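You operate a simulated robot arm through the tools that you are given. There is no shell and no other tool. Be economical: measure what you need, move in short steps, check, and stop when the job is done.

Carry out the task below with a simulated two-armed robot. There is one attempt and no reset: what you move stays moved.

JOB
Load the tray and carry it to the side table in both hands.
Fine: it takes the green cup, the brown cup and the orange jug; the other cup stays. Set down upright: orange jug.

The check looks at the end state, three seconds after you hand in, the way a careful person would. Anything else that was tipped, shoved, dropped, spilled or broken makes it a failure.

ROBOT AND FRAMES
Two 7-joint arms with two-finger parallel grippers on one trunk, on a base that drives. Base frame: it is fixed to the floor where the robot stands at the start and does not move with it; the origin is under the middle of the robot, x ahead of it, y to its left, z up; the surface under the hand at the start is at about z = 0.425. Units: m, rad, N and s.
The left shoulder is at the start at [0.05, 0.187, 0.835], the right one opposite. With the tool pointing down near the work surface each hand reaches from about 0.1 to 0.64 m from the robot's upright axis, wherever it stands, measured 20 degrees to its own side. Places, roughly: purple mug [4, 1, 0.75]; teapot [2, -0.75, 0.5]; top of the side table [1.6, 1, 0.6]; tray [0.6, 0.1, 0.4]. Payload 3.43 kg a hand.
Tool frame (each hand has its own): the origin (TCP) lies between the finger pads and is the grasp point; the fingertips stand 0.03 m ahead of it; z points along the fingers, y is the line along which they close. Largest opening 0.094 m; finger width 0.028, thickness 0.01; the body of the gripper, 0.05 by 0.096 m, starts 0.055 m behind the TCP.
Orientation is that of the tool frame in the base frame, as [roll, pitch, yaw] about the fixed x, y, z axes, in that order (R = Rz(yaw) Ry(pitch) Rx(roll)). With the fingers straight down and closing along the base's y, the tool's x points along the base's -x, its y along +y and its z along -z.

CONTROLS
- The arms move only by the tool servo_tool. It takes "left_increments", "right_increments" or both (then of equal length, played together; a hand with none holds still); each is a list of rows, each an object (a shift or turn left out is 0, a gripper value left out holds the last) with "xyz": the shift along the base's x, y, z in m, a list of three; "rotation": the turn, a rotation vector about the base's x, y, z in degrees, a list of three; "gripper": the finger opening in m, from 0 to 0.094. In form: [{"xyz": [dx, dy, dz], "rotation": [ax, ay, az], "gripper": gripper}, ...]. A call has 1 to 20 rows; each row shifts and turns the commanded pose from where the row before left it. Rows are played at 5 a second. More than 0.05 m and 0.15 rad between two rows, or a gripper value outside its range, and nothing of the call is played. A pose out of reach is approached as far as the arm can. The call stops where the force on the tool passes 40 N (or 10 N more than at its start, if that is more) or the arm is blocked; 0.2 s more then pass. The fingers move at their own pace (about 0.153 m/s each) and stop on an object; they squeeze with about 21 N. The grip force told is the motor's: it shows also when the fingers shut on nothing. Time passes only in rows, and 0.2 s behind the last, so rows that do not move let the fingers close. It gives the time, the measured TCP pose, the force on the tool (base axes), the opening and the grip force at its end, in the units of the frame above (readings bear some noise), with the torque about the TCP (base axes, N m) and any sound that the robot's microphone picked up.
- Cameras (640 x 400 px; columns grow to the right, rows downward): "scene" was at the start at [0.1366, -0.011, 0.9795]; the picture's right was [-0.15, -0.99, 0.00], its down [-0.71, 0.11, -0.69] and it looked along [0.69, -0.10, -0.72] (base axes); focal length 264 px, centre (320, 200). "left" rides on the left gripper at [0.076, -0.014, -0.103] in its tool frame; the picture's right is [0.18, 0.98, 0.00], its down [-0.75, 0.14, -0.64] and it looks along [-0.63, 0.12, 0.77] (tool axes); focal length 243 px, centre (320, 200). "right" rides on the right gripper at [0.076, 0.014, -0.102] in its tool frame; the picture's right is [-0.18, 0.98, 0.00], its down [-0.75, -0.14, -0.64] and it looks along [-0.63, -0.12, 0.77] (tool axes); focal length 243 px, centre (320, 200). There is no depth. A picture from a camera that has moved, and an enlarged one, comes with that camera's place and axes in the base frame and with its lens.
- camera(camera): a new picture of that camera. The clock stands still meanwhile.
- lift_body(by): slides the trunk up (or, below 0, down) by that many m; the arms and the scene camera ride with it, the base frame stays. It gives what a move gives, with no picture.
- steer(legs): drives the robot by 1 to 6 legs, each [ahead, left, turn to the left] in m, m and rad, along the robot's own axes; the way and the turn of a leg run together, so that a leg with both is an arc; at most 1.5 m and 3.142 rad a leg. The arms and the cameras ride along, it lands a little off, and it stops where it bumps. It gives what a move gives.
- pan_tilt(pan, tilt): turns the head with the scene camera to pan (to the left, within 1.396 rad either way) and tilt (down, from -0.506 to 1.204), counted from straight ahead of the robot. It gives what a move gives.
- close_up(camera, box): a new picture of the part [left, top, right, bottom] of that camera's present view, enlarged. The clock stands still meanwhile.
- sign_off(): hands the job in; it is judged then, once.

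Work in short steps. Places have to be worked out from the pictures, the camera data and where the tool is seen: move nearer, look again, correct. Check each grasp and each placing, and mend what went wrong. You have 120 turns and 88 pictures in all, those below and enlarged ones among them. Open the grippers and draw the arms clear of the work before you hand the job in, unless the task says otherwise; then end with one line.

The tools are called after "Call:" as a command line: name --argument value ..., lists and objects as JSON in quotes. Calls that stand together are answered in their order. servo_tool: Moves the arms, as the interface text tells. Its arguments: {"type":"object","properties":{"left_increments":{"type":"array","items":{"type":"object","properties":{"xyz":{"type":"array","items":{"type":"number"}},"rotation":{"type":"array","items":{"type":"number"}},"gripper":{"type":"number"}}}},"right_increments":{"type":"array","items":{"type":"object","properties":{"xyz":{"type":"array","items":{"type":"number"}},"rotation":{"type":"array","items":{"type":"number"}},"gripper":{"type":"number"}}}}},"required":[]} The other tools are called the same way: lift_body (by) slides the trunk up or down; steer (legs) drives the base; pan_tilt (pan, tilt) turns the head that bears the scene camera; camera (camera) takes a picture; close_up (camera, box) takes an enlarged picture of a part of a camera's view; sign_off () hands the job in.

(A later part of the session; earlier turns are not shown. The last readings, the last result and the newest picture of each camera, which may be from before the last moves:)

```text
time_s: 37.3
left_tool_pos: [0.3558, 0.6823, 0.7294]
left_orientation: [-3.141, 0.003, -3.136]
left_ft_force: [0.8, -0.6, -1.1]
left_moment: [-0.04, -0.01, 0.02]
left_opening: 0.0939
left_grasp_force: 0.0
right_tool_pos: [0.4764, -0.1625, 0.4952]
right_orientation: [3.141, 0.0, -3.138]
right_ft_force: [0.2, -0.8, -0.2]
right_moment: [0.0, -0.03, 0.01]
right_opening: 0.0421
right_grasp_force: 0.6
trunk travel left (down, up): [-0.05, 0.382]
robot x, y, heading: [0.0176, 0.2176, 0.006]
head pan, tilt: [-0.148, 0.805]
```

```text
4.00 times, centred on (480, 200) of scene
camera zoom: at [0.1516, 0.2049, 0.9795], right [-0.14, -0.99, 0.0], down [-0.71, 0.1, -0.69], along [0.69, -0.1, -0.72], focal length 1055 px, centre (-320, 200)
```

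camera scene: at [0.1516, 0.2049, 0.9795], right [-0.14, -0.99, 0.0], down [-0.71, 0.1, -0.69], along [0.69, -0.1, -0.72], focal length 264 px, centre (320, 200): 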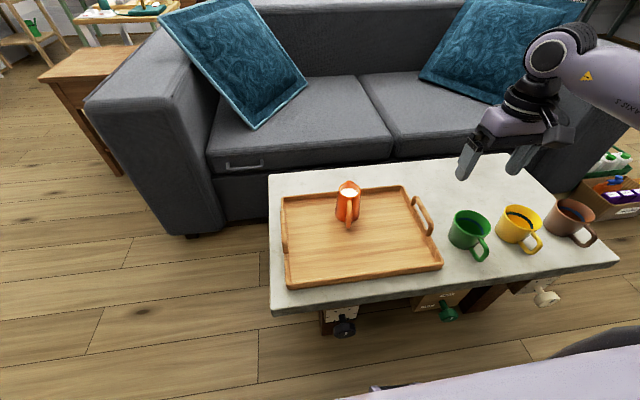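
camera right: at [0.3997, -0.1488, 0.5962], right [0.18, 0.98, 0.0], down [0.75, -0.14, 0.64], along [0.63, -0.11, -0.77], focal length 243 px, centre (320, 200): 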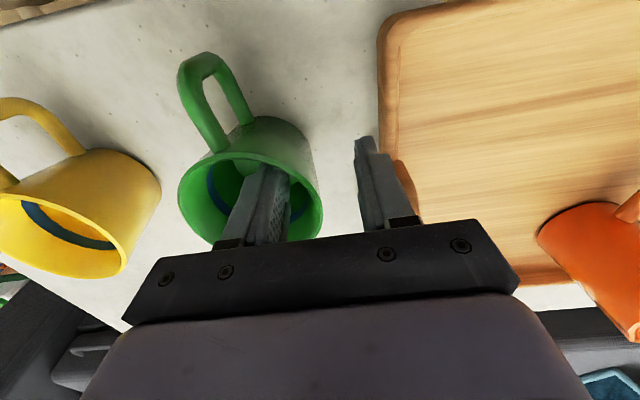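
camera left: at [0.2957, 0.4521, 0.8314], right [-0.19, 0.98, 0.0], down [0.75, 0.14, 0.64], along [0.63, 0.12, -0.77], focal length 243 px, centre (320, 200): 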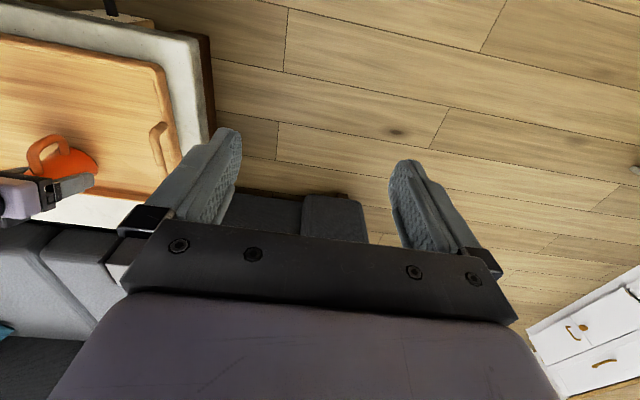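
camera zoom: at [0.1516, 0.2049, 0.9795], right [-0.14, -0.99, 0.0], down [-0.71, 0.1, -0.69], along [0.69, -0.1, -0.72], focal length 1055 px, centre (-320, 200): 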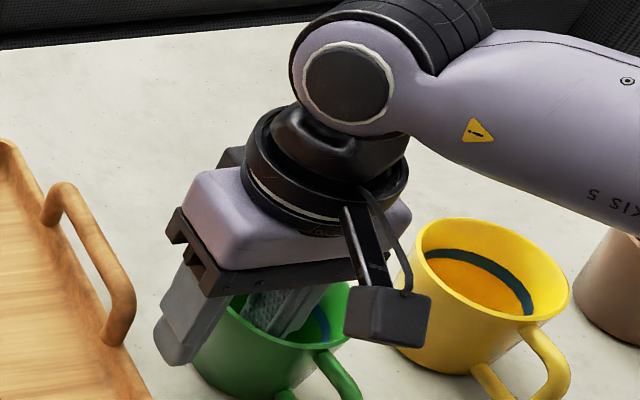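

The inner finger is in the cup and the outer one is beside it. I close on the wall.

Call:
servo_tool --right_increments '[{"xyz": [0, -0.003, 0]}, {"gripper": 0.025}, {"gripper": 0.012}, {"gripper": 0.0}, {}, {}]'

Call:
servo_tool --right_increments '[{"xyz": [0, 0, 0.004]}, {"xyz": [0, 0, 0.006]}, {"xyz": [0, 0, 0.01]}, {}]'

Call:
close_up --camera "scene" --box '[400, 150, 560, 250]'

```text
time_s: 38.7
left_tool_pos: [0.3559, 0.6829, 0.7277]
left_orientation: [-3.14, 0.0, -3.135]
left_ft_force: [0.4, 1.0, 0.3]
left_moment: [-0.02, -0.03, 0.0]
left_opening: 0.0938
left_grasp_force: 0.2
right_tool_pos: [0.4771, -0.1657, 0.495]
right_orientation: [-3.141, 0.002, -3.138]
right_ft_force: [-3.6, -3.6, 9.6]
right_moment: [-0.81, 0.42, -0.14]
right_opening: 0.0108
right_grasp_force: 21.0
trunk travel left (down, up): [-0.05, 0.382]
robot x, y, heading: [0.0133, 0.2184, 0.01]
head pan, tilt: [-0.148, 0.805]
```

```text
time_s: 39.7
left_tool_pos: [0.3569, 0.6832, 0.7289]
left_orientation: [-3.141, -0.001, -3.137]
left_ft_force: [-0.3, 0.0, 0.3]
left_moment: [0.0, 0.0, -0.02]
left_opening: 0.0941
left_grasp_force: 0.1
right_tool_pos: [0.4774, -0.1647, 0.5121]
right_orientation: [3.14, 0.0, -3.137]
right_ft_force: [-0.6, -0.8, -0.9]
right_moment: [0.06, -0.01, -0.01]
right_opening: 0.0094
right_grasp_force: 21.2
trunk travel left (down, up): [-0.05, 0.382]
robot x, y, heading: [0.0133, 0.2128, 0.001]
head pan, tilt: [-0.148, 0.805]
```

```text
4.00 times, centred on (480, 200) of scene
camera zoom: at [0.1517, 0.2049, 0.9795], right [-0.14, -0.99, 0.0], down [-0.71, 0.1, -0.69], along [0.69, -0.1, -0.72], focal length 1055 px, centre (-320, 200)
```

zoom: 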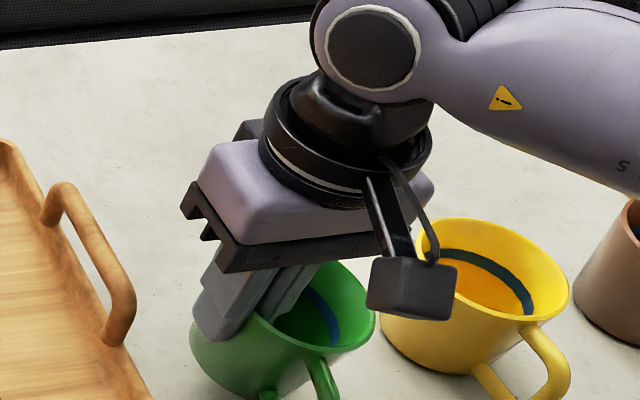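

The cup shows little weight, so I check what happened from the wrist camera.

Call:
camera --camera "right"

```text
50 pictures are left
camera right: at [0.4003, -0.151, 0.6147], right [0.18, 0.98, 0.0], down [0.75, -0.14, 0.64], along [0.63, -0.11, -0.77], focal length 243 px, centre (320, 200)
```

right: 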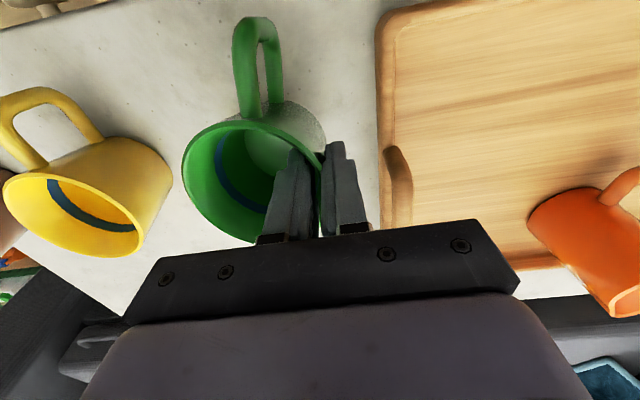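

Call:
servo_tool --right_increments '[{"xyz": [0, 0.003, 0.01]}, {"xyz": [0, 0.003, 0.015]}, {"xyz": [0, 0, 0.015]}, {}]'

Call:
close_up --camera "scene" --box '[400, 150, 560, 250]'

```text
time_s: 40.7
left_tool_pos: [0.356, 0.6836, 0.7273]
left_orientation: [-3.141, 0.002, -3.137]
left_ft_force: [0.1, -0.1, 0.8]
left_moment: [-0.02, -0.01, 0.0]
left_opening: 0.0941
left_grasp_force: 0.0
right_tool_pos: [0.4769, -0.161, 0.5548]
right_orientation: [3.141, 0.003, -3.136]
right_ft_force: [-0.6, -1.2, -2.0]
right_moment: [0.03, 0.0, -0.03]
right_opening: 0.0094
right_grasp_force: 21.3
trunk travel left (down, up): [-0.05, 0.382]
robot x, y, heading: [0.0121, 0.2147, 0.007]
head pan, tilt: [-0.148, 0.805]
```

```text
4.00 times, centred on (480, 200) of scene
camera zoom: at [0.1517, 0.2049, 0.9795], right [-0.14, -0.99, 0.0], down [-0.71, 0.1, -0.69], along [0.69, -0.1, -0.72], focal length 1055 px, centre (-320, 200)
```

zoom: 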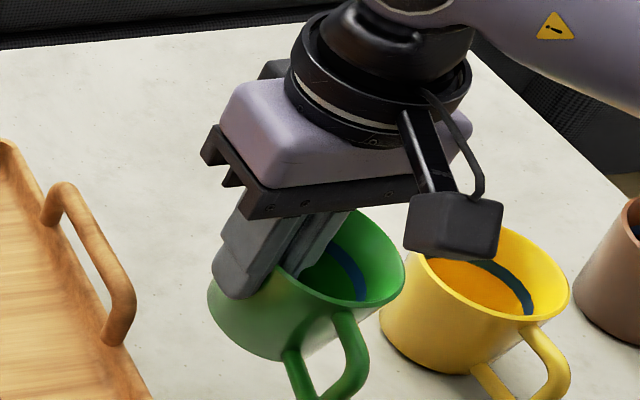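

The cup is held but tilted slightly. I rise, carry it over the tray, then examine the tilt.

Call:
servo_tool --right_increments '[{"xyz": [0, 0, 0.02]}, {"xyz": [0, 0, 0.025]}, {"xyz": [0.003, 0.015, 0]}, {"xyz": [0.005, 0.025, 0]}, {"xyz": [0.005, 0.025, 0]}, {"xyz": [0.005, 0.025, 0]}, {"xyz": [0.005, 0.025, 0]}, {"xyz": [0.005, 0.025, 0]}, {"xyz": [0.005, 0.025, 0]}, {"xyz": [0.005, 0.02, 0]}, {"xyz": [0.005, 0.01, 0]}, {}]'

Call:
camera --camera "right"

Call:
close_up --camera "scene" --box '[280, 130, 440, 230]'

```text
time_s: 43.3
left_tool_pos: [0.3554, 0.6824, 0.73]
left_orientation: [3.141, 0.002, -3.137]
left_ft_force: [-0.3, 0.1, 0.7]
left_moment: [0.01, -0.01, -0.01]
left_opening: 0.0942
left_grasp_force: 0.0
right_tool_pos: [0.5198, 0.0338, 0.5946]
right_orientation: [3.14, 0.001, -3.136]
right_ft_force: [-0.9, 0.2, -0.8]
right_moment: [0.08, 0.01, 0.01]
right_opening: 0.0093
right_grasp_force: 21.7
trunk travel left (down, up): [-0.05, 0.382]
robot x, y, heading: [0.0174, 0.2153, 0.003]
head pan, tilt: [-0.148, 0.805]
```

```text
48 pictures are left
camera right: at [0.4414, 0.0483, 0.6974], right [0.18, 0.98, 0.0], down [0.75, -0.14, 0.64], along [0.63, -0.11, -0.77], focal length 243 px, centre (320, 200)
```

right: 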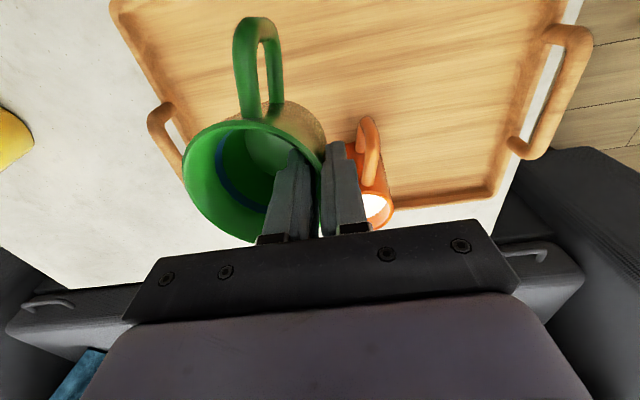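

```text
4.00 times, centred on (360, 180) of scene
camera zoom: at [0.1517, 0.2049, 0.9795], right [-0.14, -0.99, 0.0], down [-0.71, 0.1, -0.69], along [0.69, -0.1, -0.72], focal length 1055 px, centre (160, 280)
```

zoom: 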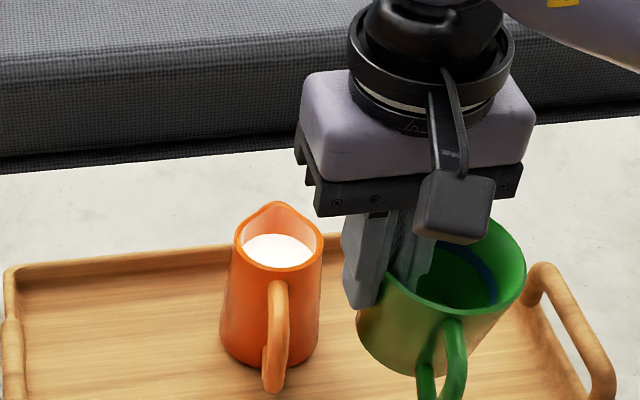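

Projection suggests the cup is nearly upright, hanging near the fingertips with its rim at about z 0.58. I lower gradually over [0.52, -0.005].

Call:
servo_tool --right_increments '[{"xyz": [0, 0, -0.015]}, {"xyz": [0, 0, -0.015]}, {"xyz": [0, 0, -0.01]}, {"xyz": [0, 0, -0.005]}, {}]'

Call:
close_up --camera "scene" --box '[280, 150, 440, 250]'

```text
time_s: 44.5
left_tool_pos: [0.3566, 0.6832, 0.7292]
left_orientation: [-3.141, 0.0, -3.135]
left_ft_force: [-0.1, -0.2, -0.2]
left_moment: [0.02, 0.01, -0.01]
left_opening: 0.0941
left_grasp_force: 0.0
right_tool_pos: [0.5205, 0.0353, 0.5522]
right_orientation: [3.14, -0.001, -3.136]
right_ft_force: [0.4, -1.4, -1.6]
right_moment: [0.05, -0.04, 0.03]
right_opening: 0.0093
right_grasp_force: 21.2
trunk travel left (down, up): [-0.05, 0.382]
robot x, y, heading: [0.0162, 0.2143, 0.007]
head pan, tilt: [-0.148, 0.805]
```

```text
4.00 times, centred on (360, 200) of scene
camera zoom: at [0.1517, 0.2049, 0.9795], right [-0.14, -0.99, 0.0], down [-0.71, 0.1, -0.69], along [0.69, -0.1, -0.72], focal length 1055 px, centre (160, 200)
```

zoom: 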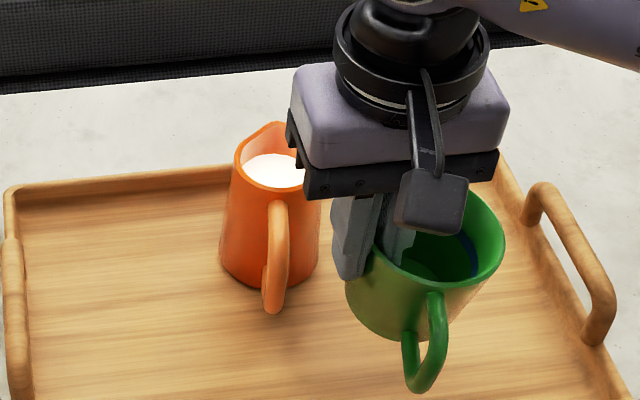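

The cup leans about 10° with its base to the left. I roll the hand -8° about x to level it, then lower.

Call:
servo_tool --right_increments '[{"rotation": [-4, 0, 0]}, {"rotation": [-4, 0, 0]}, {"xyz": [0, 0, -0.006]}, {"xyz": [0, 0, -0.006]}, {}]'

Call:
close_up --camera "scene" --box '[280, 150, 440, 250]'

```text
time_s: 45.7
left_tool_pos: [0.3567, 0.6821, 0.7292]
left_orientation: [-3.141, 0.003, -3.136]
left_ft_force: [0.4, 0.5, 0.4]
left_moment: [-0.05, 0.02, -0.02]
left_opening: 0.0941
left_grasp_force: 0.0
right_tool_pos: [0.5204, 0.0337, 0.5408]
right_orientation: [-3.002, 0.001, -3.137]
right_ft_force: [-0.2, -0.5, -2.0]
right_moment: [0.05, -0.01, 0.01]
right_opening: 0.0092
right_grasp_force: 20.4
trunk travel left (down, up): [-0.05, 0.382]
robot x, y, heading: [0.0151, 0.2135, 0.006]
head pan, tilt: [-0.148, 0.805]
```

```text
4.00 times, centred on (360, 200) of scene
camera zoom: at [0.1517, 0.2049, 0.9795], right [-0.14, -0.99, 0.0], down [-0.71, 0.1, -0.69], along [0.69, -0.1, -0.72], focal length 1055 px, centre (160, 200)
```

zoom: 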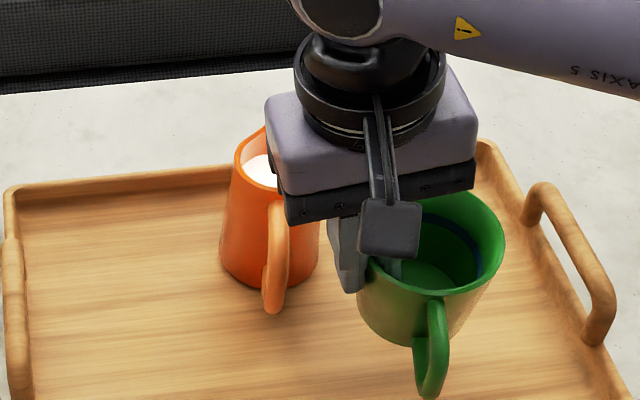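

That's nearly level now. I continue lowering in small steps to contact.

Call:
servo_tool --right_increments '[{"xyz": [0, 0, -0.004]}, {"xyz": [0, 0, -0.004]}, {"xyz": [0, 0, -0.003]}, {}]'

```text
time_s: 46.7
left_tool_pos: [0.357, 0.6828, 0.7299]
left_orientation: [3.14, 0.001, -3.137]
left_ft_force: [-0.4, 0.0, 0.0]
left_moment: [0.0, 0.0, 0.02]
left_opening: 0.0936
left_grasp_force: 0.1
right_tool_pos: [0.5213, 0.0353, 0.5296]
right_orientation: [-3.003, 0.0, -3.136]
right_ft_force: [-0.5, -0.1, -2.2]
right_moment: [0.04, -0.02, 0.01]
right_opening: 0.0092
right_grasp_force: 21.3
trunk travel left (down, up): [-0.05, 0.382]
robot x, y, heading: [0.0128, 0.2151, 0.003]
head pan, tilt: [-0.148, 0.805]
```

Call:
servo_tool --right_increments '[{"xyz": [0, 0, -0.003]}, {"xyz": [0, 0, -0.003]}, {}]'

Call:
close_up --camera "scene" --box '[280, 150, 440, 250]'

```text
time_s: 47.5
left_tool_pos: [0.3569, 0.6835, 0.7291]
left_orientation: [3.141, 0.0, -3.136]
left_ft_force: [-0.6, 0.1, 0.5]
left_moment: [-0.01, -0.01, 0.03]
left_opening: 0.0943
left_grasp_force: 0.0
right_tool_pos: [0.5215, 0.0357, 0.5254]
right_orientation: [-3.006, -0.001, -3.135]
right_ft_force: [0.3, 1.2, -0.9]
right_moment: [0.06, 0.0, 0.03]
right_opening: 0.0094
right_grasp_force: 20.3
trunk travel left (down, up): [-0.05, 0.382]
robot x, y, heading: [0.0151, 0.2177, 0.009]
head pan, tilt: [-0.148, 0.805]
```

```text
4.00 times, centred on (360, 200) of scene
camera zoom: at [0.1517, 0.2049, 0.9795], right [-0.14, -0.99, 0.0], down [-0.71, 0.1, -0.69], along [0.69, -0.1, -0.72], focal length 1055 px, centre (160, 200)
```

zoom: 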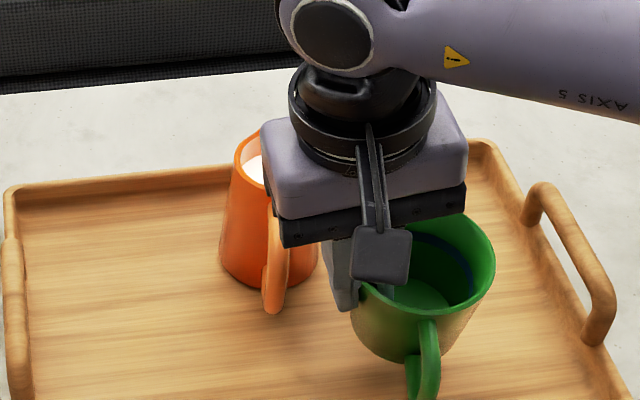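

Call:
servo_tool --right_increments '[{"xyz": [0, 0, -0.003]}, {}]'

```text
time_s: 48.1
left_tool_pos: [0.3566, 0.6824, 0.7297]
left_orientation: [-3.141, 0.002, -3.136]
left_ft_force: [-0.8, 0.2, -0.2]
left_moment: [0.02, 0.0, 0.0]
left_opening: 0.0939
left_grasp_force: 0.1
right_tool_pos: [0.5219, 0.0356, 0.5216]
right_orientation: [-3.003, 0.0, -3.135]
right_ft_force: [-0.5, -0.6, -1.6]
right_moment: [0.04, 0.01, -0.01]
right_opening: 0.0095
right_grasp_force: 21.1
trunk travel left (down, up): [-0.05, 0.382]
robot x, y, heading: [0.0144, 0.2136, 0.003]
head pan, tilt: [-0.148, 0.805]
```

Not touching yet, so I keep lowering.

Call:
servo_tool --right_increments '[{"xyz": [0, 0, -0.003]}, {"xyz": [0, 0, -0.003]}, {}]'

Call:
servo_tool --right_increments '[{"xyz": [0, 0, -0.003]}, {"xyz": [0, 0, -0.002]}, {}]'

```text
time_s: 48.9
left_tool_pos: [0.3572, 0.6836, 0.7284]
left_orientation: [-3.14, 0.003, -3.135]
left_ft_force: [0.3, -0.2, 0.0]
left_moment: [-0.02, -0.02, 0.02]
left_opening: 0.0939
left_grasp_force: 0.0
right_tool_pos: [0.5207, 0.0364, 0.5161]
right_orientation: [-3.004, -0.002, -3.137]
right_ft_force: [-0.3, 0.5, -1.5]
right_moment: [0.06, -0.02, 0.02]
right_opening: 0.0092
right_grasp_force: 21.2
trunk travel left (down, up): [-0.05, 0.382]
robot x, y, heading: [0.013, 0.2163, 0.002]
head pan, tilt: [-0.148, 0.805]
```

```text
time_s: 49.7
left_tool_pos: [0.3573, 0.6834, 0.729]
left_orientation: [-3.141, 0.002, -3.136]
left_ft_force: [-0.2, 0.1, 0.0]
left_moment: [-0.01, 0.0, -0.01]
left_opening: 0.0942
left_grasp_force: 0.1
right_tool_pos: [0.5208, 0.0353, 0.5131]
right_orientation: [-3.004, -0.001, -3.139]
right_ft_force: [-0.1, -0.6, -1.4]
right_moment: [0.03, 0.01, 0.01]
right_opening: 0.0095
right_grasp_force: 21.3
trunk travel left (down, up): [-0.05, 0.382]
robot x, y, heading: [0.0128, 0.2119, 0.009]
head pan, tilt: [-0.148, 0.805]
```

Call:
servo_tool --right_increments '[{"xyz": [0, 0, -0.003]}, {"xyz": [0, 0, -0.002]}, {}]'

Call:
close_up --camera "scene" --box '[280, 150, 440, 250]'

```text
time_s: 50.5
left_tool_pos: [0.356, 0.6822, 0.7294]
left_orientation: [3.14, 0.002, -3.136]
left_ft_force: [0.3, 0.7, 0.6]
left_moment: [0.03, 0.0, 0.0]
left_opening: 0.0938
left_grasp_force: 0.0
right_tool_pos: [0.5198, 0.0356, 0.5063]
right_orientation: [-3.002, 0.001, -3.137]
right_ft_force: [0.2, 0.4, -1.6]
right_moment: [0.08, -0.02, 0.01]
right_opening: 0.0096
right_grasp_force: 20.9
trunk travel left (down, up): [-0.05, 0.382]
robot x, y, heading: [0.0121, 0.2158, 0.003]
head pan, tilt: [-0.148, 0.805]
```

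```text
4.00 times, centred on (360, 200) of scene
camera zoom: at [0.1517, 0.2049, 0.9795], right [-0.14, -0.99, 0.0], down [-0.71, 0.1, -0.69], along [0.69, -0.1, -0.72], focal length 1055 px, centre (160, 200)
```

zoom: 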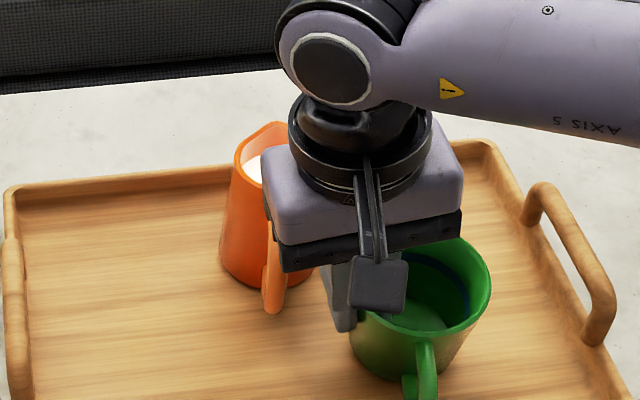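

Call:
servo_tool --right_increments '[{"xyz": [0, 0, -0.002]}, {"xyz": [0, 0, -0.002]}, {}]'

Call:
servo_tool --right_increments '[{"xyz": [0, 0, -0.002]}, {"xyz": [0, 0, -0.001]}, {}]'

```text
time_s: 51.3
left_tool_pos: [0.3569, 0.6821, 0.7275]
left_orientation: [3.141, 0.001, -3.137]
left_ft_force: [-0.1, 0.7, 1.3]
left_moment: [0.0, 0.02, 0.0]
left_opening: 0.0939
left_grasp_force: 0.1
right_tool_pos: [0.5193, 0.0366, 0.502]
right_orientation: [-3.003, -0.002, -3.136]
right_ft_force: [0.2, -0.1, -1.0]
right_moment: [0.05, 0.01, -0.01]
right_opening: 0.0093
right_grasp_force: 21.0
trunk travel left (down, up): [-0.05, 0.382]
robot x, y, heading: [0.0147, 0.2189, 0.005]
head pan, tilt: [-0.148, 0.805]
```

```text
time_s: 52.1
left_tool_pos: [0.3566, 0.6838, 0.7288]
left_orientation: [-3.139, 0.001, -3.137]
left_ft_force: [0.4, -0.5, -0.5]
left_moment: [-0.01, 0.0, 0.01]
left_opening: 0.0942
left_grasp_force: 0.1
right_tool_pos: [0.5214, 0.0372, 0.5009]
right_orientation: [-3.005, 0.004, -3.134]
right_ft_force: [1.5, 4.6, 13.6]
right_moment: [0.12, 0.21, -0.06]
right_opening: 0.0096
right_grasp_force: 21.3
trunk travel left (down, up): [-0.05, 0.382]
robot x, y, heading: [0.0155, 0.2102, 0.006]
head pan, tilt: [-0.148, 0.805]
```

Contact at z 0.501. I release and withdraw upward.

Call:
servo_tool --right_increments '[{"xyz": [0, 0, 0.001]}, {"gripper": 0.015}, {"gripper": 0.025}, {"gripper": 0.036}, {}, {"xyz": [0, 0.003, 0.02]}, {"xyz": [0, 0.003, 0.025]}, {"xyz": [0, 0.003, 0.03]}, {"xyz": [0, 0, 0.04], "rotation": [4, 0, 0]}, {"xyz": [0, 0, 0.04], "rotation": [4, 0, 0]}, {}]'

Call:
camera --camera "right"

Call:
camera --camera "scene"

```text
time_s: 54.5
left_tool_pos: [0.357, 0.682, 0.7288]
left_orientation: [-3.141, 0.002, -3.138]
left_ft_force: [-0.3, 0.2, 0.3]
left_moment: [0.02, -0.01, -0.01]
left_opening: 0.0941
left_grasp_force: 0.0
right_tool_pos: [0.5191, 0.0428, 0.6569]
right_orientation: [3.138, -0.001, -3.137]
right_ft_force: [0.5, -0.4, 0.2]
right_moment: [0.0, 0.03, -0.03]
right_opening: 0.0361
right_grasp_force: 0.1
trunk travel left (down, up): [-0.05, 0.382]
robot x, y, heading: [0.0158, 0.2202, 0.008]
head pan, tilt: [-0.148, 0.805]
```

```text
42 pictures are left
camera right: at [0.4408, 0.0557, 0.758], right [0.18, 0.98, 0.0], down [0.75, -0.14, 0.64], along [0.63, -0.11, -0.77], focal length 243 px, centre (320, 200)
```

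right: 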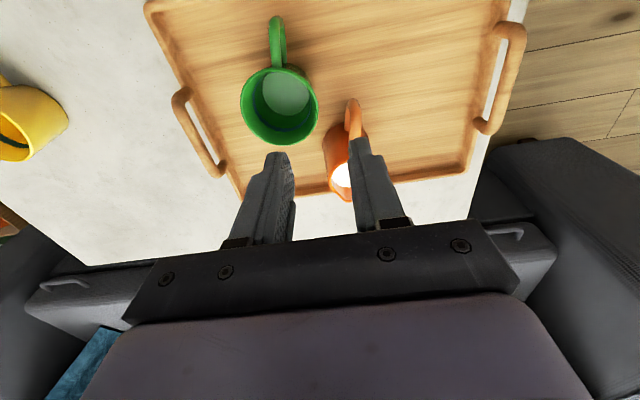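

```text
41 pictures are left
camera scene: at [0.1516, 0.2049, 0.9795], right [-0.14, -0.99, 0.0], down [-0.71, 0.1, -0.69], along [0.69, -0.1, -0.72], focal length 264 px, centre (320, 200)
```

scene: 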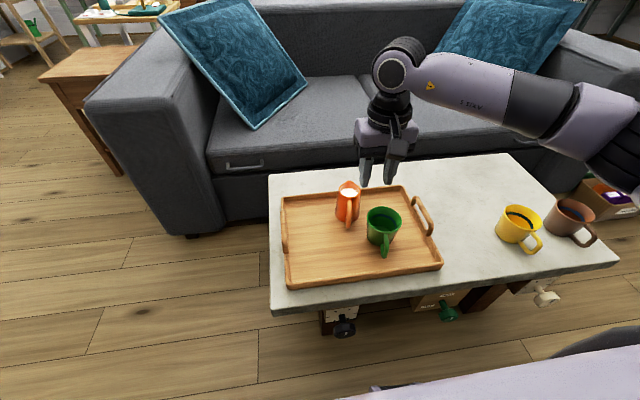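

The green cup stands upright in the tray. For the brown cup at about [0.477, -0.46], I drive right 0.3 m.

Call:
steer --legs '[[0, -0.3, 0]]'

Call:
servo_tool --right_increments '[{"xyz": [-0.01, -0.04, 0.0]}, {"xyz": [-0.01, -0.04, 0.0]}, {"xyz": [-0.01, -0.04, 0]}, {"xyz": [-0.005, -0.04, 0]}, {}]'

Call:
camera --camera "right"

Call:
camera --camera "scene"

```text
time_s: 57.7
left_tool_pos: [0.36, 0.3837, 0.729]
left_orientation: [3.141, 0.001, 3.136]
left_ft_force: [0.6, 1.1, 0.2]
left_moment: [0.02, -0.01, 0.04]
left_opening: 0.094
left_grasp_force: 0.0
right_tool_pos: [0.5161, -0.2603, 0.6564]
right_orientation: [3.139, 0.0, 3.134]
right_ft_force: [-0.4, -0.2, -0.9]
right_moment: [0.0, -0.04, -0.02]
right_opening: 0.0358
right_grasp_force: 0.1
trunk travel left (down, up): [-0.05, 0.382]
robot x, y, heading: [0.0166, -0.0803, -0.003]
head pan, tilt: [-0.148, 0.805]
```

```text
time_s: 58.9
left_tool_pos: [0.3631, 0.3816, 0.7295]
left_orientation: [-3.141, 0.002, 3.136]
left_ft_force: [-0.7, -0.9, 0.7]
left_moment: [0.01, 0.03, -0.01]
left_opening: 0.094
left_grasp_force: 0.2
right_tool_pos: [0.4796, -0.4213, 0.6575]
right_orientation: [3.14, 0.001, 3.137]
right_ft_force: [-0.4, 1.6, -0.5]
right_moment: [-0.04, 0.0, -0.01]
right_opening: 0.0361
right_grasp_force: 0.1
trunk travel left (down, up): [-0.05, 0.382]
robot x, y, heading: [0.0151, -0.0826, -0.01]
head pan, tilt: [-0.148, 0.805]
```

```text
40 pictures are left
camera right: at [0.4023, -0.4065, 0.7592], right [0.19, 0.98, 0.0], down [0.75, -0.15, 0.64], along [0.63, -0.12, -0.77], focal length 243 px, centre (320, 200)
```

right: 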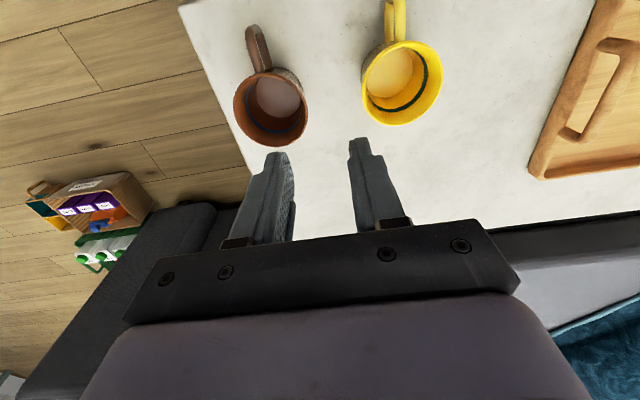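

```text
39 pictures are left
camera scene: at [0.1512, -0.0932, 0.9796], right [-0.15, -0.99, 0.0], down [-0.71, 0.11, -0.69], along [0.69, -0.11, -0.72], focal length 264 px, centre (320, 200)
```

scene: 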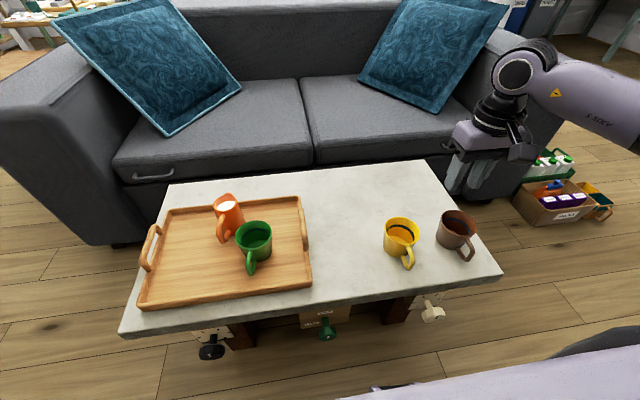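

Brown cup's centre is about [0.48, -0.472] with its left wall near y -0.436. I descend partway with a 0.042 opening.

Call:
servo_tool --right_increments '[{"xyz": [0, -0.012, -0.03], "gripper": 0.042}, {"xyz": [0, 0, -0.03]}, {"xyz": [0, 0, -0.03]}, {}]'

Call:
camera --camera "right"

```text
time_s: 59.9
left_tool_pos: [0.3608, 0.3827, 0.7304]
left_orientation: [-3.142, 0.001, 3.134]
left_ft_force: [0.0, 0.2, -0.5]
left_moment: [0.04, 0.05, 0.0]
left_opening: 0.0938
left_grasp_force: 0.0
right_tool_pos: [0.4806, -0.4323, 0.5669]
right_orientation: [3.139, 0.001, 3.134]
right_ft_force: [1.0, -0.2, -0.6]
right_moment: [-0.01, 0.0, 0.01]
right_opening: 0.0419
right_grasp_force: 0.1
trunk travel left (down, up): [-0.05, 0.382]
robot x, y, heading: [0.0167, -0.0791, -0.014]
head pan, tilt: [-0.148, 0.805]
```

```text
38 pictures are left
camera right: at [0.4029, -0.4178, 0.6681], right [0.19, 0.98, 0.0], down [0.75, -0.15, 0.64], along [0.63, -0.12, -0.77], focal length 243 px, centre (320, 200)
```

right: 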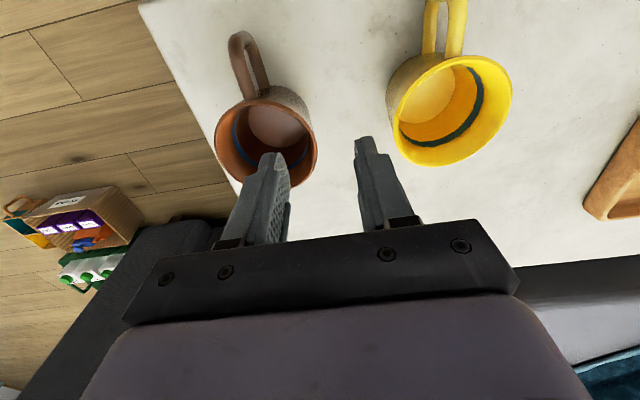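

Same picture as for the green cup. I nudge the hand and go down to z≈0.487, a little deeper this time, then close.

Call:
servo_tool --right_increments '[{"xyz": [-0.006, -0.003, -0.02]}, {"xyz": [0, 0, -0.02]}, {"xyz": [0, 0, -0.02]}, {"xyz": [0, 0, -0.018]}, {}]'

Call:
camera --camera "right"

```text
time_s: 60.6
left_tool_pos: [0.3613, 0.3821, 0.7298]
left_orientation: [-3.14, 0.004, 3.135]
left_ft_force: [0.3, -0.2, -0.1]
left_moment: [-0.01, 0.02, -0.02]
left_opening: 0.0941
left_grasp_force: 0.1
right_tool_pos: [0.4755, -0.435, 0.5251]
right_orientation: [3.137, 0.009, 3.131]
right_ft_force: [-8.6, 2.1, 20.7]
right_moment: [-0.36, 0.53, -0.2]
right_opening: 0.0414
right_grasp_force: 0.0
trunk travel left (down, up): [-0.05, 0.382]
robot x, y, heading: [0.0107, -0.0795, -0.01]
head pan, tilt: [-0.148, 0.805]
stopped in row 3 (right hand): the force on the tool passed its limit at 58 N (the readings are from after the stop); the commanded pose is now the measured one
```

```text
37 pictures are left
camera right: at [0.3972, -0.4205, 0.6268], right [0.19, 0.98, 0.0], down [0.75, -0.15, 0.65], along [0.64, -0.12, -0.76], focal length 243 px, centre (320, 200)
```

right: 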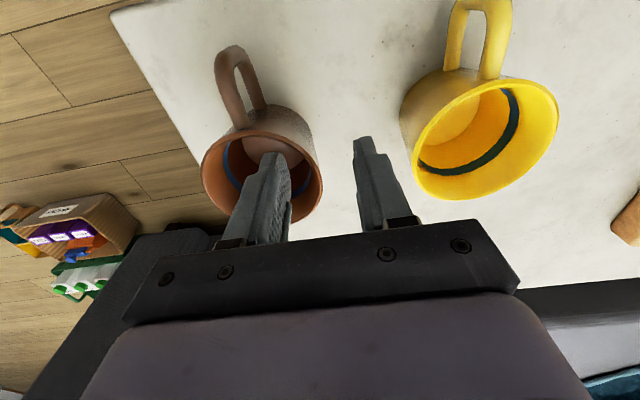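

An unexpected contact stopped me, apparently at the inner fingertip. I back up a bit and zoom in.

Call:
servo_tool --right_increments '[{"xyz": [0, 0, 0.02]}, {"xyz": [0, 0, 0.025]}, {}]'

Call:
close_up --camera "right" --box '[180, 20, 400, 220]'

Call:
close_up --camera "scene" --box '[370, 140, 530, 270]'

```text
time_s: 61.4
left_tool_pos: [0.362, 0.383, 0.7282]
left_orientation: [-3.14, 0.002, 3.135]
left_ft_force: [0.6, 0.3, -0.2]
left_moment: [0.01, -0.01, 0.01]
left_opening: 0.0937
left_grasp_force: 0.0
right_tool_pos: [0.4745, -0.4367, 0.5654]
right_orientation: [3.139, 0.007, 3.133]
right_ft_force: [-0.3, -0.8, 0.0]
right_moment: [-0.04, -0.02, 0.03]
right_opening: 0.0423
right_grasp_force: 0.1
trunk travel left (down, up): [-0.05, 0.382]
robot x, y, heading: [0.009, -0.0822, -0.007]
head pan, tilt: [-0.148, 0.805]
```

```text
2.00 times, centred on (290, 120) of right
camera zoom: at [0.397, -0.4206, 0.6675], right [0.19, 0.98, 0.0], down [0.75, -0.15, 0.65], along [0.63, -0.12, -0.76], focal length 485 px, centre (380, 360)
```

zoom: 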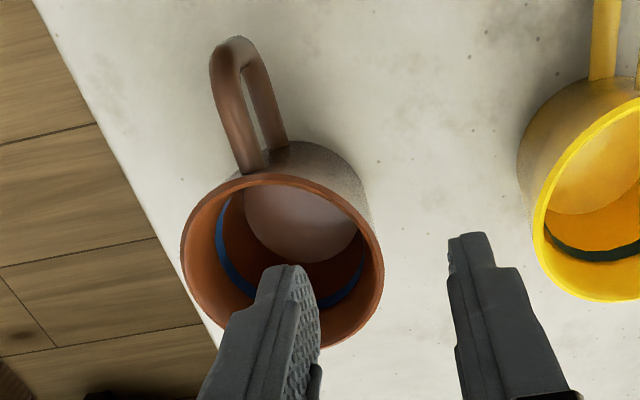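

```text
3.08 times, centred on (450, 205) of scene
camera zoom: at [0.1511, -0.0932, 0.9795], right [-0.15, -0.99, 0.0], down [-0.71, 0.11, -0.69], along [0.69, -0.11, -0.72], focal length 812 px, centre (-80, 185)
```

zoom: 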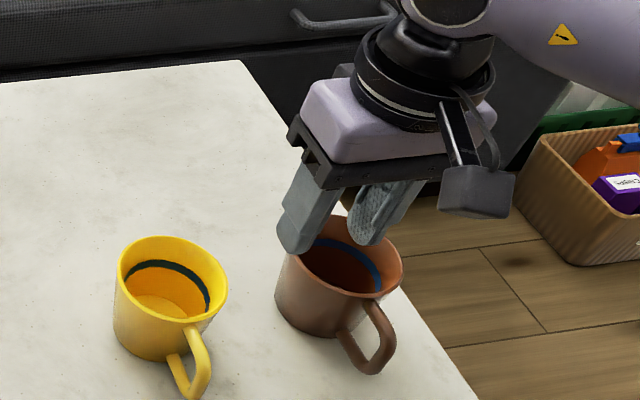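

Nothing visible explains the contact, so I move the hand aside and look into the cup closely.

Call:
servo_tool --right_increments '[{"xyz": [0, 0, 0.04]}, {"xyz": [-0.03, 0.015, 0.04]}, {"xyz": [-0.03, 0.015, 0.02]}, {}]'

Call:
close_up --camera "right" --box '[200, 20, 400, 160]'

Call:
close_up --camera "scene" --box '[375, 190, 495, 275]'

```text
refused: row 2 steps farther than a row can; nothing moved
```

```text
2.86 times, centred on (300, 90) of right
camera zoom: at [0.397, -0.4206, 0.6675], right [0.19, 0.98, 0.0], down [0.75, -0.15, 0.65], along [0.63, -0.12, -0.76], focal length 693 px, centre (377, 514)
```

zoom: 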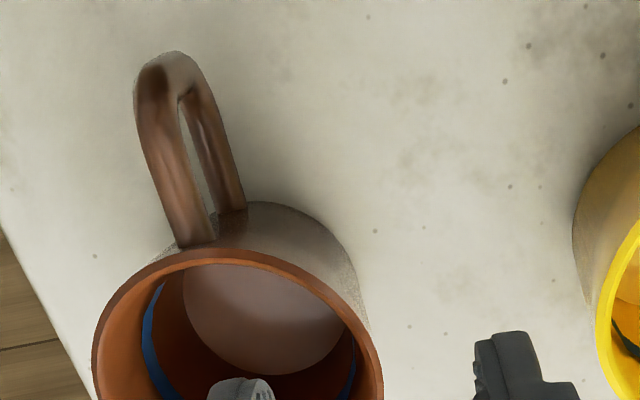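

```text
4.71 times, centred on (435, 232) of scene
camera zoom: at [0.1511, -0.0932, 0.9795], right [-0.15, -0.99, 0.0], down [-0.71, 0.11, -0.69], along [0.69, -0.11, -0.72], focal length 1241 px, centre (-221, 47)
```

zoom: 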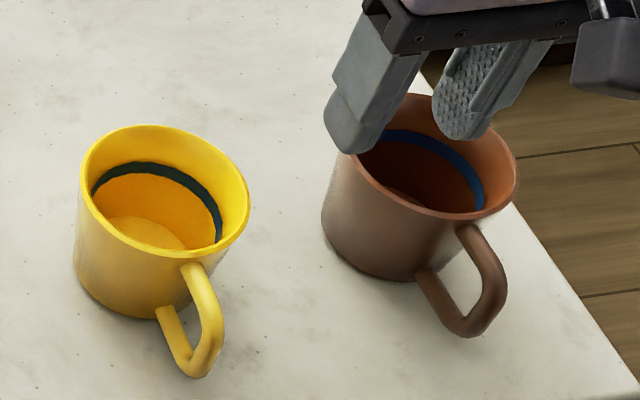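

The cup looks empty and unmoved. I retry slightly farther forward with slow small steps to feel where contact occurs.

Call:
servo_tool --right_increments '[{"xyz": [0.008, 0.003, 0], "gripper": 0.05}, {"xyz": [0, 0, -0.015]}, {"xyz": [0, 0, -0.01]}, {"xyz": [0, 0, -0.005]}, {"xyz": [0, 0, -0.005]}, {"xyz": [0, 0, -0.005]}, {"xyz": [0, 0, -0.005]}, {}]'

```text
time_s: 63.2
left_tool_pos: [0.362, 0.382, 0.7289]
left_orientation: [-3.14, 0.003, 3.136]
left_ft_force: [-0.2, -0.1, 0.1]
left_moment: [0.02, -0.01, 0.01]
left_opening: 0.0939
left_grasp_force: 0.2
right_tool_pos: [0.484, -0.4318, 0.5216]
right_orientation: [3.14, 0.007, 3.132]
right_ft_force: [0.8, -0.3, 0.2]
right_moment: [-0.02, 0.0, 0.0]
right_opening: 0.0499
right_grasp_force: 0.1
trunk travel left (down, up): [-0.05, 0.382]
robot x, y, heading: [0.0114, -0.0823, -0.006]
head pan, tilt: [-0.148, 0.805]
```

No contact this time at z 0.5216. I continue down slowly.

Call:
servo_tool --right_increments '[{"xyz": [0, 0, -0.005]}, {"xyz": [0, 0, -0.005]}, {"xyz": [0, 0, -0.005]}, {"xyz": [0, 0, -0.005]}, {"xyz": [0, 0, -0.005]}, {"xyz": [0, 0, -0.005]}, {}]'

Call:
camera --camera "right"

Call:
close_up --camera "scene" --box '[375, 170, 495, 255]'

```text
time_s: 64.8
left_tool_pos: [0.3609, 0.3813, 0.7283]
left_orientation: [-3.14, 0.003, 3.135]
left_ft_force: [0.0, 0.1, 0.9]
left_moment: [0.0, -0.01, 0.01]
left_opening: 0.0939
left_grasp_force: 0.1
right_tool_pos: [0.4845, -0.434, 0.4908]
right_orientation: [3.138, 0.006, 3.134]
right_ft_force: [0.0, 0.5, -0.7]
right_moment: [0.01, 0.03, -0.01]
right_opening: 0.0502
right_grasp_force: 0.0
trunk travel left (down, up): [-0.05, 0.382]
robot x, y, heading: [0.0122, -0.0843, -0.012]
head pan, tilt: [-0.148, 0.805]
```

```text
32 pictures are left
camera right: at [0.4061, -0.4186, 0.5926], right [0.19, 0.98, 0.0], down [0.75, -0.15, 0.65], along [0.63, -0.12, -0.76], focal length 243 px, centre (320, 200)
```

right: 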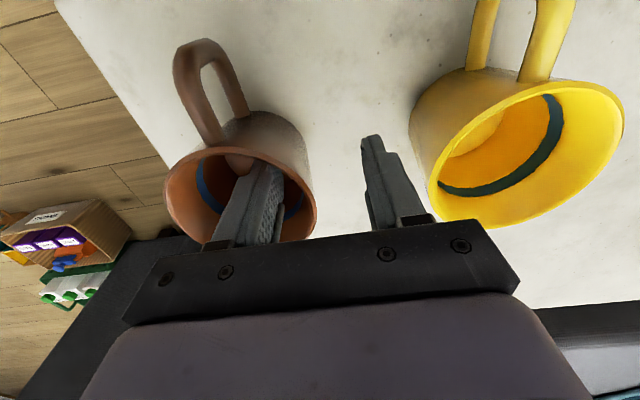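

```text
4.71 times, centred on (435, 212) of scene
camera zoom: at [0.1511, -0.0933, 0.9795], right [-0.15, -0.99, 0.0], down [-0.71, 0.11, -0.69], along [0.69, -0.11, -0.72], focal length 1241 px, centre (-221, 141)
```

zoom: 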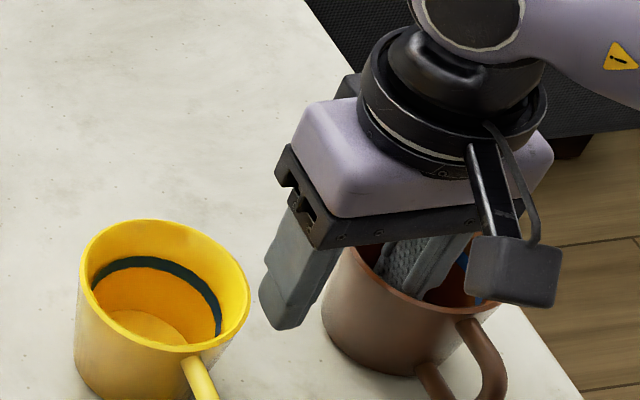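

Both fingers straddle the left wall cleanly. I shift 6 mm right to centre on the wall and close slowly.

Call:
servo_tool --right_increments '[{"xyz": [0, -0.006, 0]}, {"gripper": 0.035}, {"gripper": 0.022}, {"gripper": 0.012}, {"gripper": 0.0}, {}, {}]'

Call:
camera --camera "right"

```text
time_s: 66.4
left_tool_pos: [0.361, 0.3818, 0.7294]
left_orientation: [-3.14, 0.002, 3.136]
left_ft_force: [0.7, 0.3, 0.5]
left_moment: [-0.01, -0.01, -0.01]
left_opening: 0.0941
left_grasp_force: 0.1
right_tool_pos: [0.4839, -0.44, 0.4936]
right_orientation: [-3.141, 0.006, 3.131]
right_ft_force: [-1.1, -6.1, 12.2]
right_moment: [-1.02, 0.3, 0.05]
right_opening: 0.0113
right_grasp_force: 20.8
trunk travel left (down, up): [-0.05, 0.382]
robot x, y, heading: [0.0162, -0.0782, -0.009]
head pan, tilt: [-0.148, 0.805]
```

```text
30 pictures are left
camera right: at [0.4055, -0.4252, 0.5941], right [0.19, 0.98, 0.0], down [0.75, -0.15, 0.65], along [0.64, -0.12, -0.76], focal length 243 px, centre (320, 200)
```

right: 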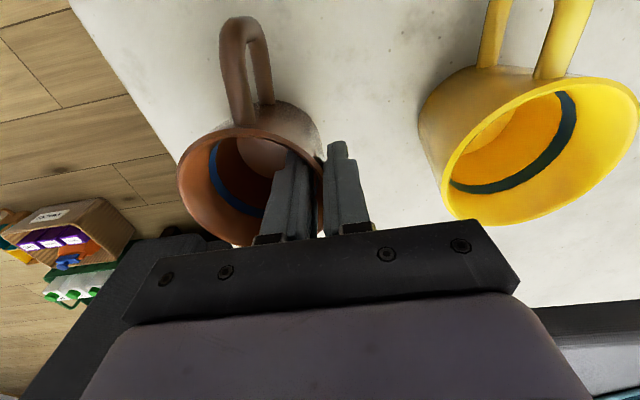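

It's gripped. The tapered wall is being twisted toward the pads, so I roll the hand -8° to level the cup, then lift and move left away from nothing but up first.

Call:
servo_tool --right_increments '[{"rotation": [-4, 0, 0], "xyz": [0, 0, 0.003]}, {"rotation": [-4, 0, 0], "xyz": [0, 0, 0.005]}, {"xyz": [0, 0, 0.01]}, {"xyz": [0, 0, 0.02]}, {"xyz": [0, 0, 0.03]}, {"xyz": [0, 0, 0.03]}, {"xyz": [0, 0, 0.03]}, {}]'

Call:
camera --camera "scene"

```text
time_s: 68.2
left_tool_pos: [0.3625, 0.3811, 0.7301]
left_orientation: [-3.142, 0.002, 3.135]
left_ft_force: [0.2, 0.9, 0.1]
left_moment: [-0.04, -0.02, -0.02]
left_opening: 0.0942
left_grasp_force: 0.1
right_tool_pos: [0.4809, -0.4398, 0.6181]
right_orientation: [-3.005, 0.008, 3.135]
right_ft_force: [0.4, -0.8, -1.5]
right_moment: [0.05, -0.05, 0.01]
right_opening: 0.0096
right_grasp_force: 20.8
trunk travel left (down, up): [-0.05, 0.382]
robot x, y, heading: [0.0121, -0.0808, -0.006]
head pan, tilt: [-0.148, 0.805]
```

```text
29 pictures are left
camera scene: at [0.1512, -0.0933, 0.9795], right [-0.15, -0.99, 0.0], down [-0.71, 0.11, -0.69], along [0.69, -0.11, -0.72], focal length 264 px, centre (320, 200)
```

scene: 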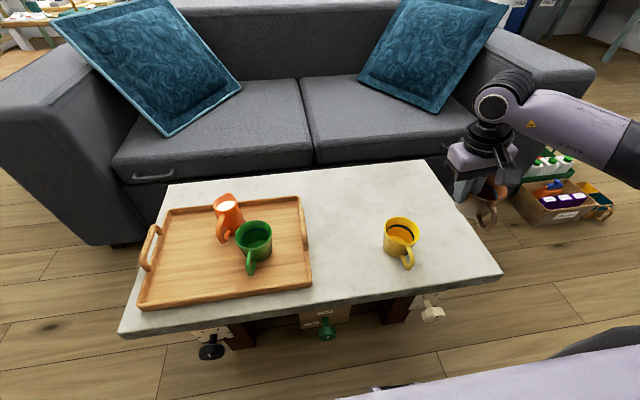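

The brown cup is held with no trouble for the yellow one. I raise it more and drive left 0.38 m.

Call:
servo_tool --right_increments '[{"xyz": [0, 0, 0.02]}, {"xyz": [0, 0, 0.02]}, {"xyz": [0, 0, 0.01]}, {}]'

Call:
steer --legs '[[0, 0.38, 0]]'

Call:
camera --camera "scene"

```text
time_s: 69.2
left_tool_pos: [0.361, 0.3814, 0.7285]
left_orientation: [-3.14, 0.001, 3.136]
left_ft_force: [0.0, -0.8, 0.6]
left_moment: [0.01, -0.01, 0.0]
left_opening: 0.094
left_grasp_force: 0.0
right_tool_pos: [0.483, -0.4388, 0.6697]
right_orientation: [-3.005, 0.006, 3.135]
right_ft_force: [-0.5, -0.5, -1.5]
right_moment: [0.07, -0.05, -0.02]
right_opening: 0.0095
right_grasp_force: 21.0
trunk travel left (down, up): [-0.05, 0.382]
robot x, y, heading: [0.0145, -0.0836, -0.005]
head pan, tilt: [-0.148, 0.805]
```

```text
time_s: 73.1
left_tool_pos: [0.365, 0.7628, 0.729]
left_orientation: [-3.141, 0.002, 3.136]
left_ft_force: [-0.5, 0.1, 0.5]
left_moment: [-0.05, -0.01, 0.01]
left_opening: 0.0942
left_grasp_force: 0.0
right_tool_pos: [0.4867, -0.0584, 0.6697]
right_orientation: [-3.005, 0.006, 3.136]
right_ft_force: [0.3, -1.0, -2.4]
right_moment: [0.07, -0.01, 0.0]
right_opening: 0.0094
right_grasp_force: 21.4
trunk travel left (down, up): [-0.05, 0.382]
robot x, y, heading: [0.0174, 0.298, -0.007]
head pan, tilt: [-0.148, 0.805]
```

```text
28 pictures are left
camera scene: at [0.1536, 0.2868, 0.9795], right [-0.15, -0.99, 0.0], down [-0.71, 0.11, -0.69], along [0.69, -0.11, -0.72], focal length 264 px, centre (320, 200)
```

scene: 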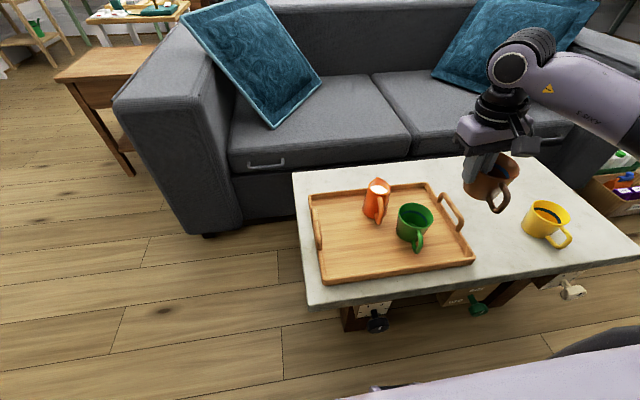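

The view agrees. I carry the cup over the tray to TCP [0.515, 0.17], so it will stand near y 0.13.

Call:
servo_tool --right_increments '[{"xyz": [0.002, 0.015, 0]}, {"xyz": [0.003, 0.025, 0]}, {"xyz": [0.003, 0.025, 0]}, {"xyz": [0.003, 0.025, 0]}, {"xyz": [0.003, 0.025, 0]}, {"xyz": [0.003, 0.025, 0]}, {"xyz": [0.003, 0.025, 0]}, {"xyz": [0.003, 0.025, 0]}, {"xyz": [0.003, 0.025, 0]}, {"xyz": [0.002, 0.013, 0]}, {}, {"xyz": [0, 0, -0.02]}, {"xyz": [0, 0, -0.03]}, {"xyz": [0, 0, -0.03]}, {"xyz": [0, 0, -0.03]}, {"xyz": [0, 0, -0.02]}, {}]'

Call:
close_up --camera "scene" --box '[290, 150, 490, 290]'

Call:
camera --camera "right"

```text
time_s: 76.7
left_tool_pos: [0.3641, 0.7629, 0.7293]
left_orientation: [3.14, 0.004, 3.138]
left_ft_force: [-1.1, 0.0, 0.5]
left_moment: [0.01, -0.01, -0.02]
left_opening: 0.094
left_grasp_force: 0.1
right_tool_pos: [0.5135, 0.1699, 0.5398]
right_orientation: [-3.006, 0.007, 3.135]
right_ft_force: [-1.0, -0.2, -1.5]
right_moment: [0.06, -0.01, 0.0]
right_opening: 0.0093
right_grasp_force: 21.5
trunk travel left (down, up): [-0.05, 0.382]
robot x, y, heading: [0.0166, 0.2964, -0.004]
head pan, tilt: [-0.148, 0.805]
```

```text
2.86 times, centred on (390, 220) of scene
camera zoom: at [0.1537, 0.2868, 0.9795], right [-0.15, -0.99, 0.0], down [-0.71, 0.11, -0.69], along [0.69, -0.11, -0.72], focal length 754 px, centre (120, 143)
```

zoom: 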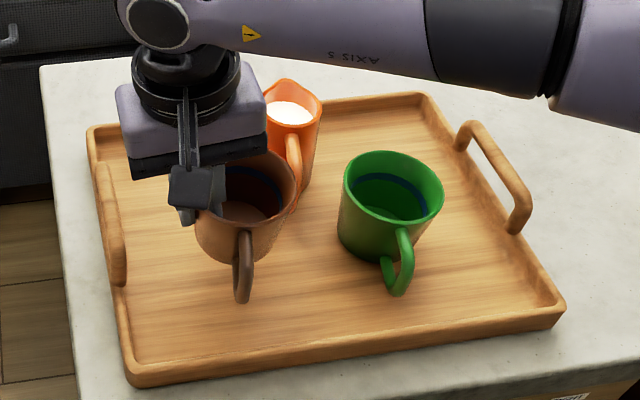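

```text
26 pictures are left
camera right: at [0.4356, 0.1992, 0.6388], right [0.19, 0.97, -0.13], down [0.75, -0.06, 0.66], along [0.63, -0.23, -0.74], focal length 243 px, centre (320, 200)
```

right: 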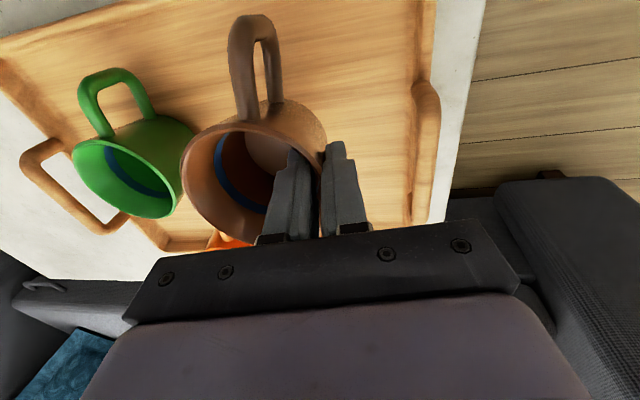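

It's near upright and clear of the jug and green cup. I lower to the tray in small steps.

Call:
servo_tool --right_increments '[{"xyz": [0, 0, -0.01]}, {"xyz": [0, 0, -0.008]}, {"xyz": [0, 0, -0.006]}, {"xyz": [0, 0, -0.004]}, {}]'

Call:
servo_tool --right_increments '[{"xyz": [0, 0, -0.003]}, {"xyz": [0, 0, -0.002]}, {}]'

```text
time_s: 77.9
left_tool_pos: [0.364, 0.7626, 0.7285]
left_orientation: [3.141, 0.001, 3.137]
left_ft_force: [0.4, -0.1, 1.1]
left_moment: [0.01, -0.01, -0.03]
left_opening: 0.0942
left_grasp_force: 0.1
right_tool_pos: [0.5157, 0.1702, 0.51]
right_orientation: [-3.003, 0.006, 3.134]
right_ft_force: [0.3, 0.5, -2.1]
right_moment: [0.03, -0.02, 0.0]
right_opening: 0.0097
right_grasp_force: 20.7
trunk travel left (down, up): [-0.05, 0.382]
robot x, y, heading: [0.0151, 0.2999, -0.004]
head pan, tilt: [-0.148, 0.805]
```

```text
time_s: 78.7
left_tool_pos: [0.364, 0.7618, 0.7278]
left_orientation: [3.14, 0.003, 3.137]
left_ft_force: [0.4, -0.7, -0.1]
left_moment: [0.04, -0.04, 0.01]
left_opening: 0.0939
left_grasp_force: 0.1
right_tool_pos: [0.515, 0.1701, 0.5069]
right_orientation: [-3.005, 0.009, 3.134]
right_ft_force: [-0.5, 0.0, -2.2]
right_moment: [0.07, 0.01, -0.03]
right_opening: 0.0095
right_grasp_force: 20.7
trunk travel left (down, up): [-0.05, 0.382]
robot x, y, heading: [0.0191, 0.2975, -0.008]
head pan, tilt: [-0.148, 0.805]
```

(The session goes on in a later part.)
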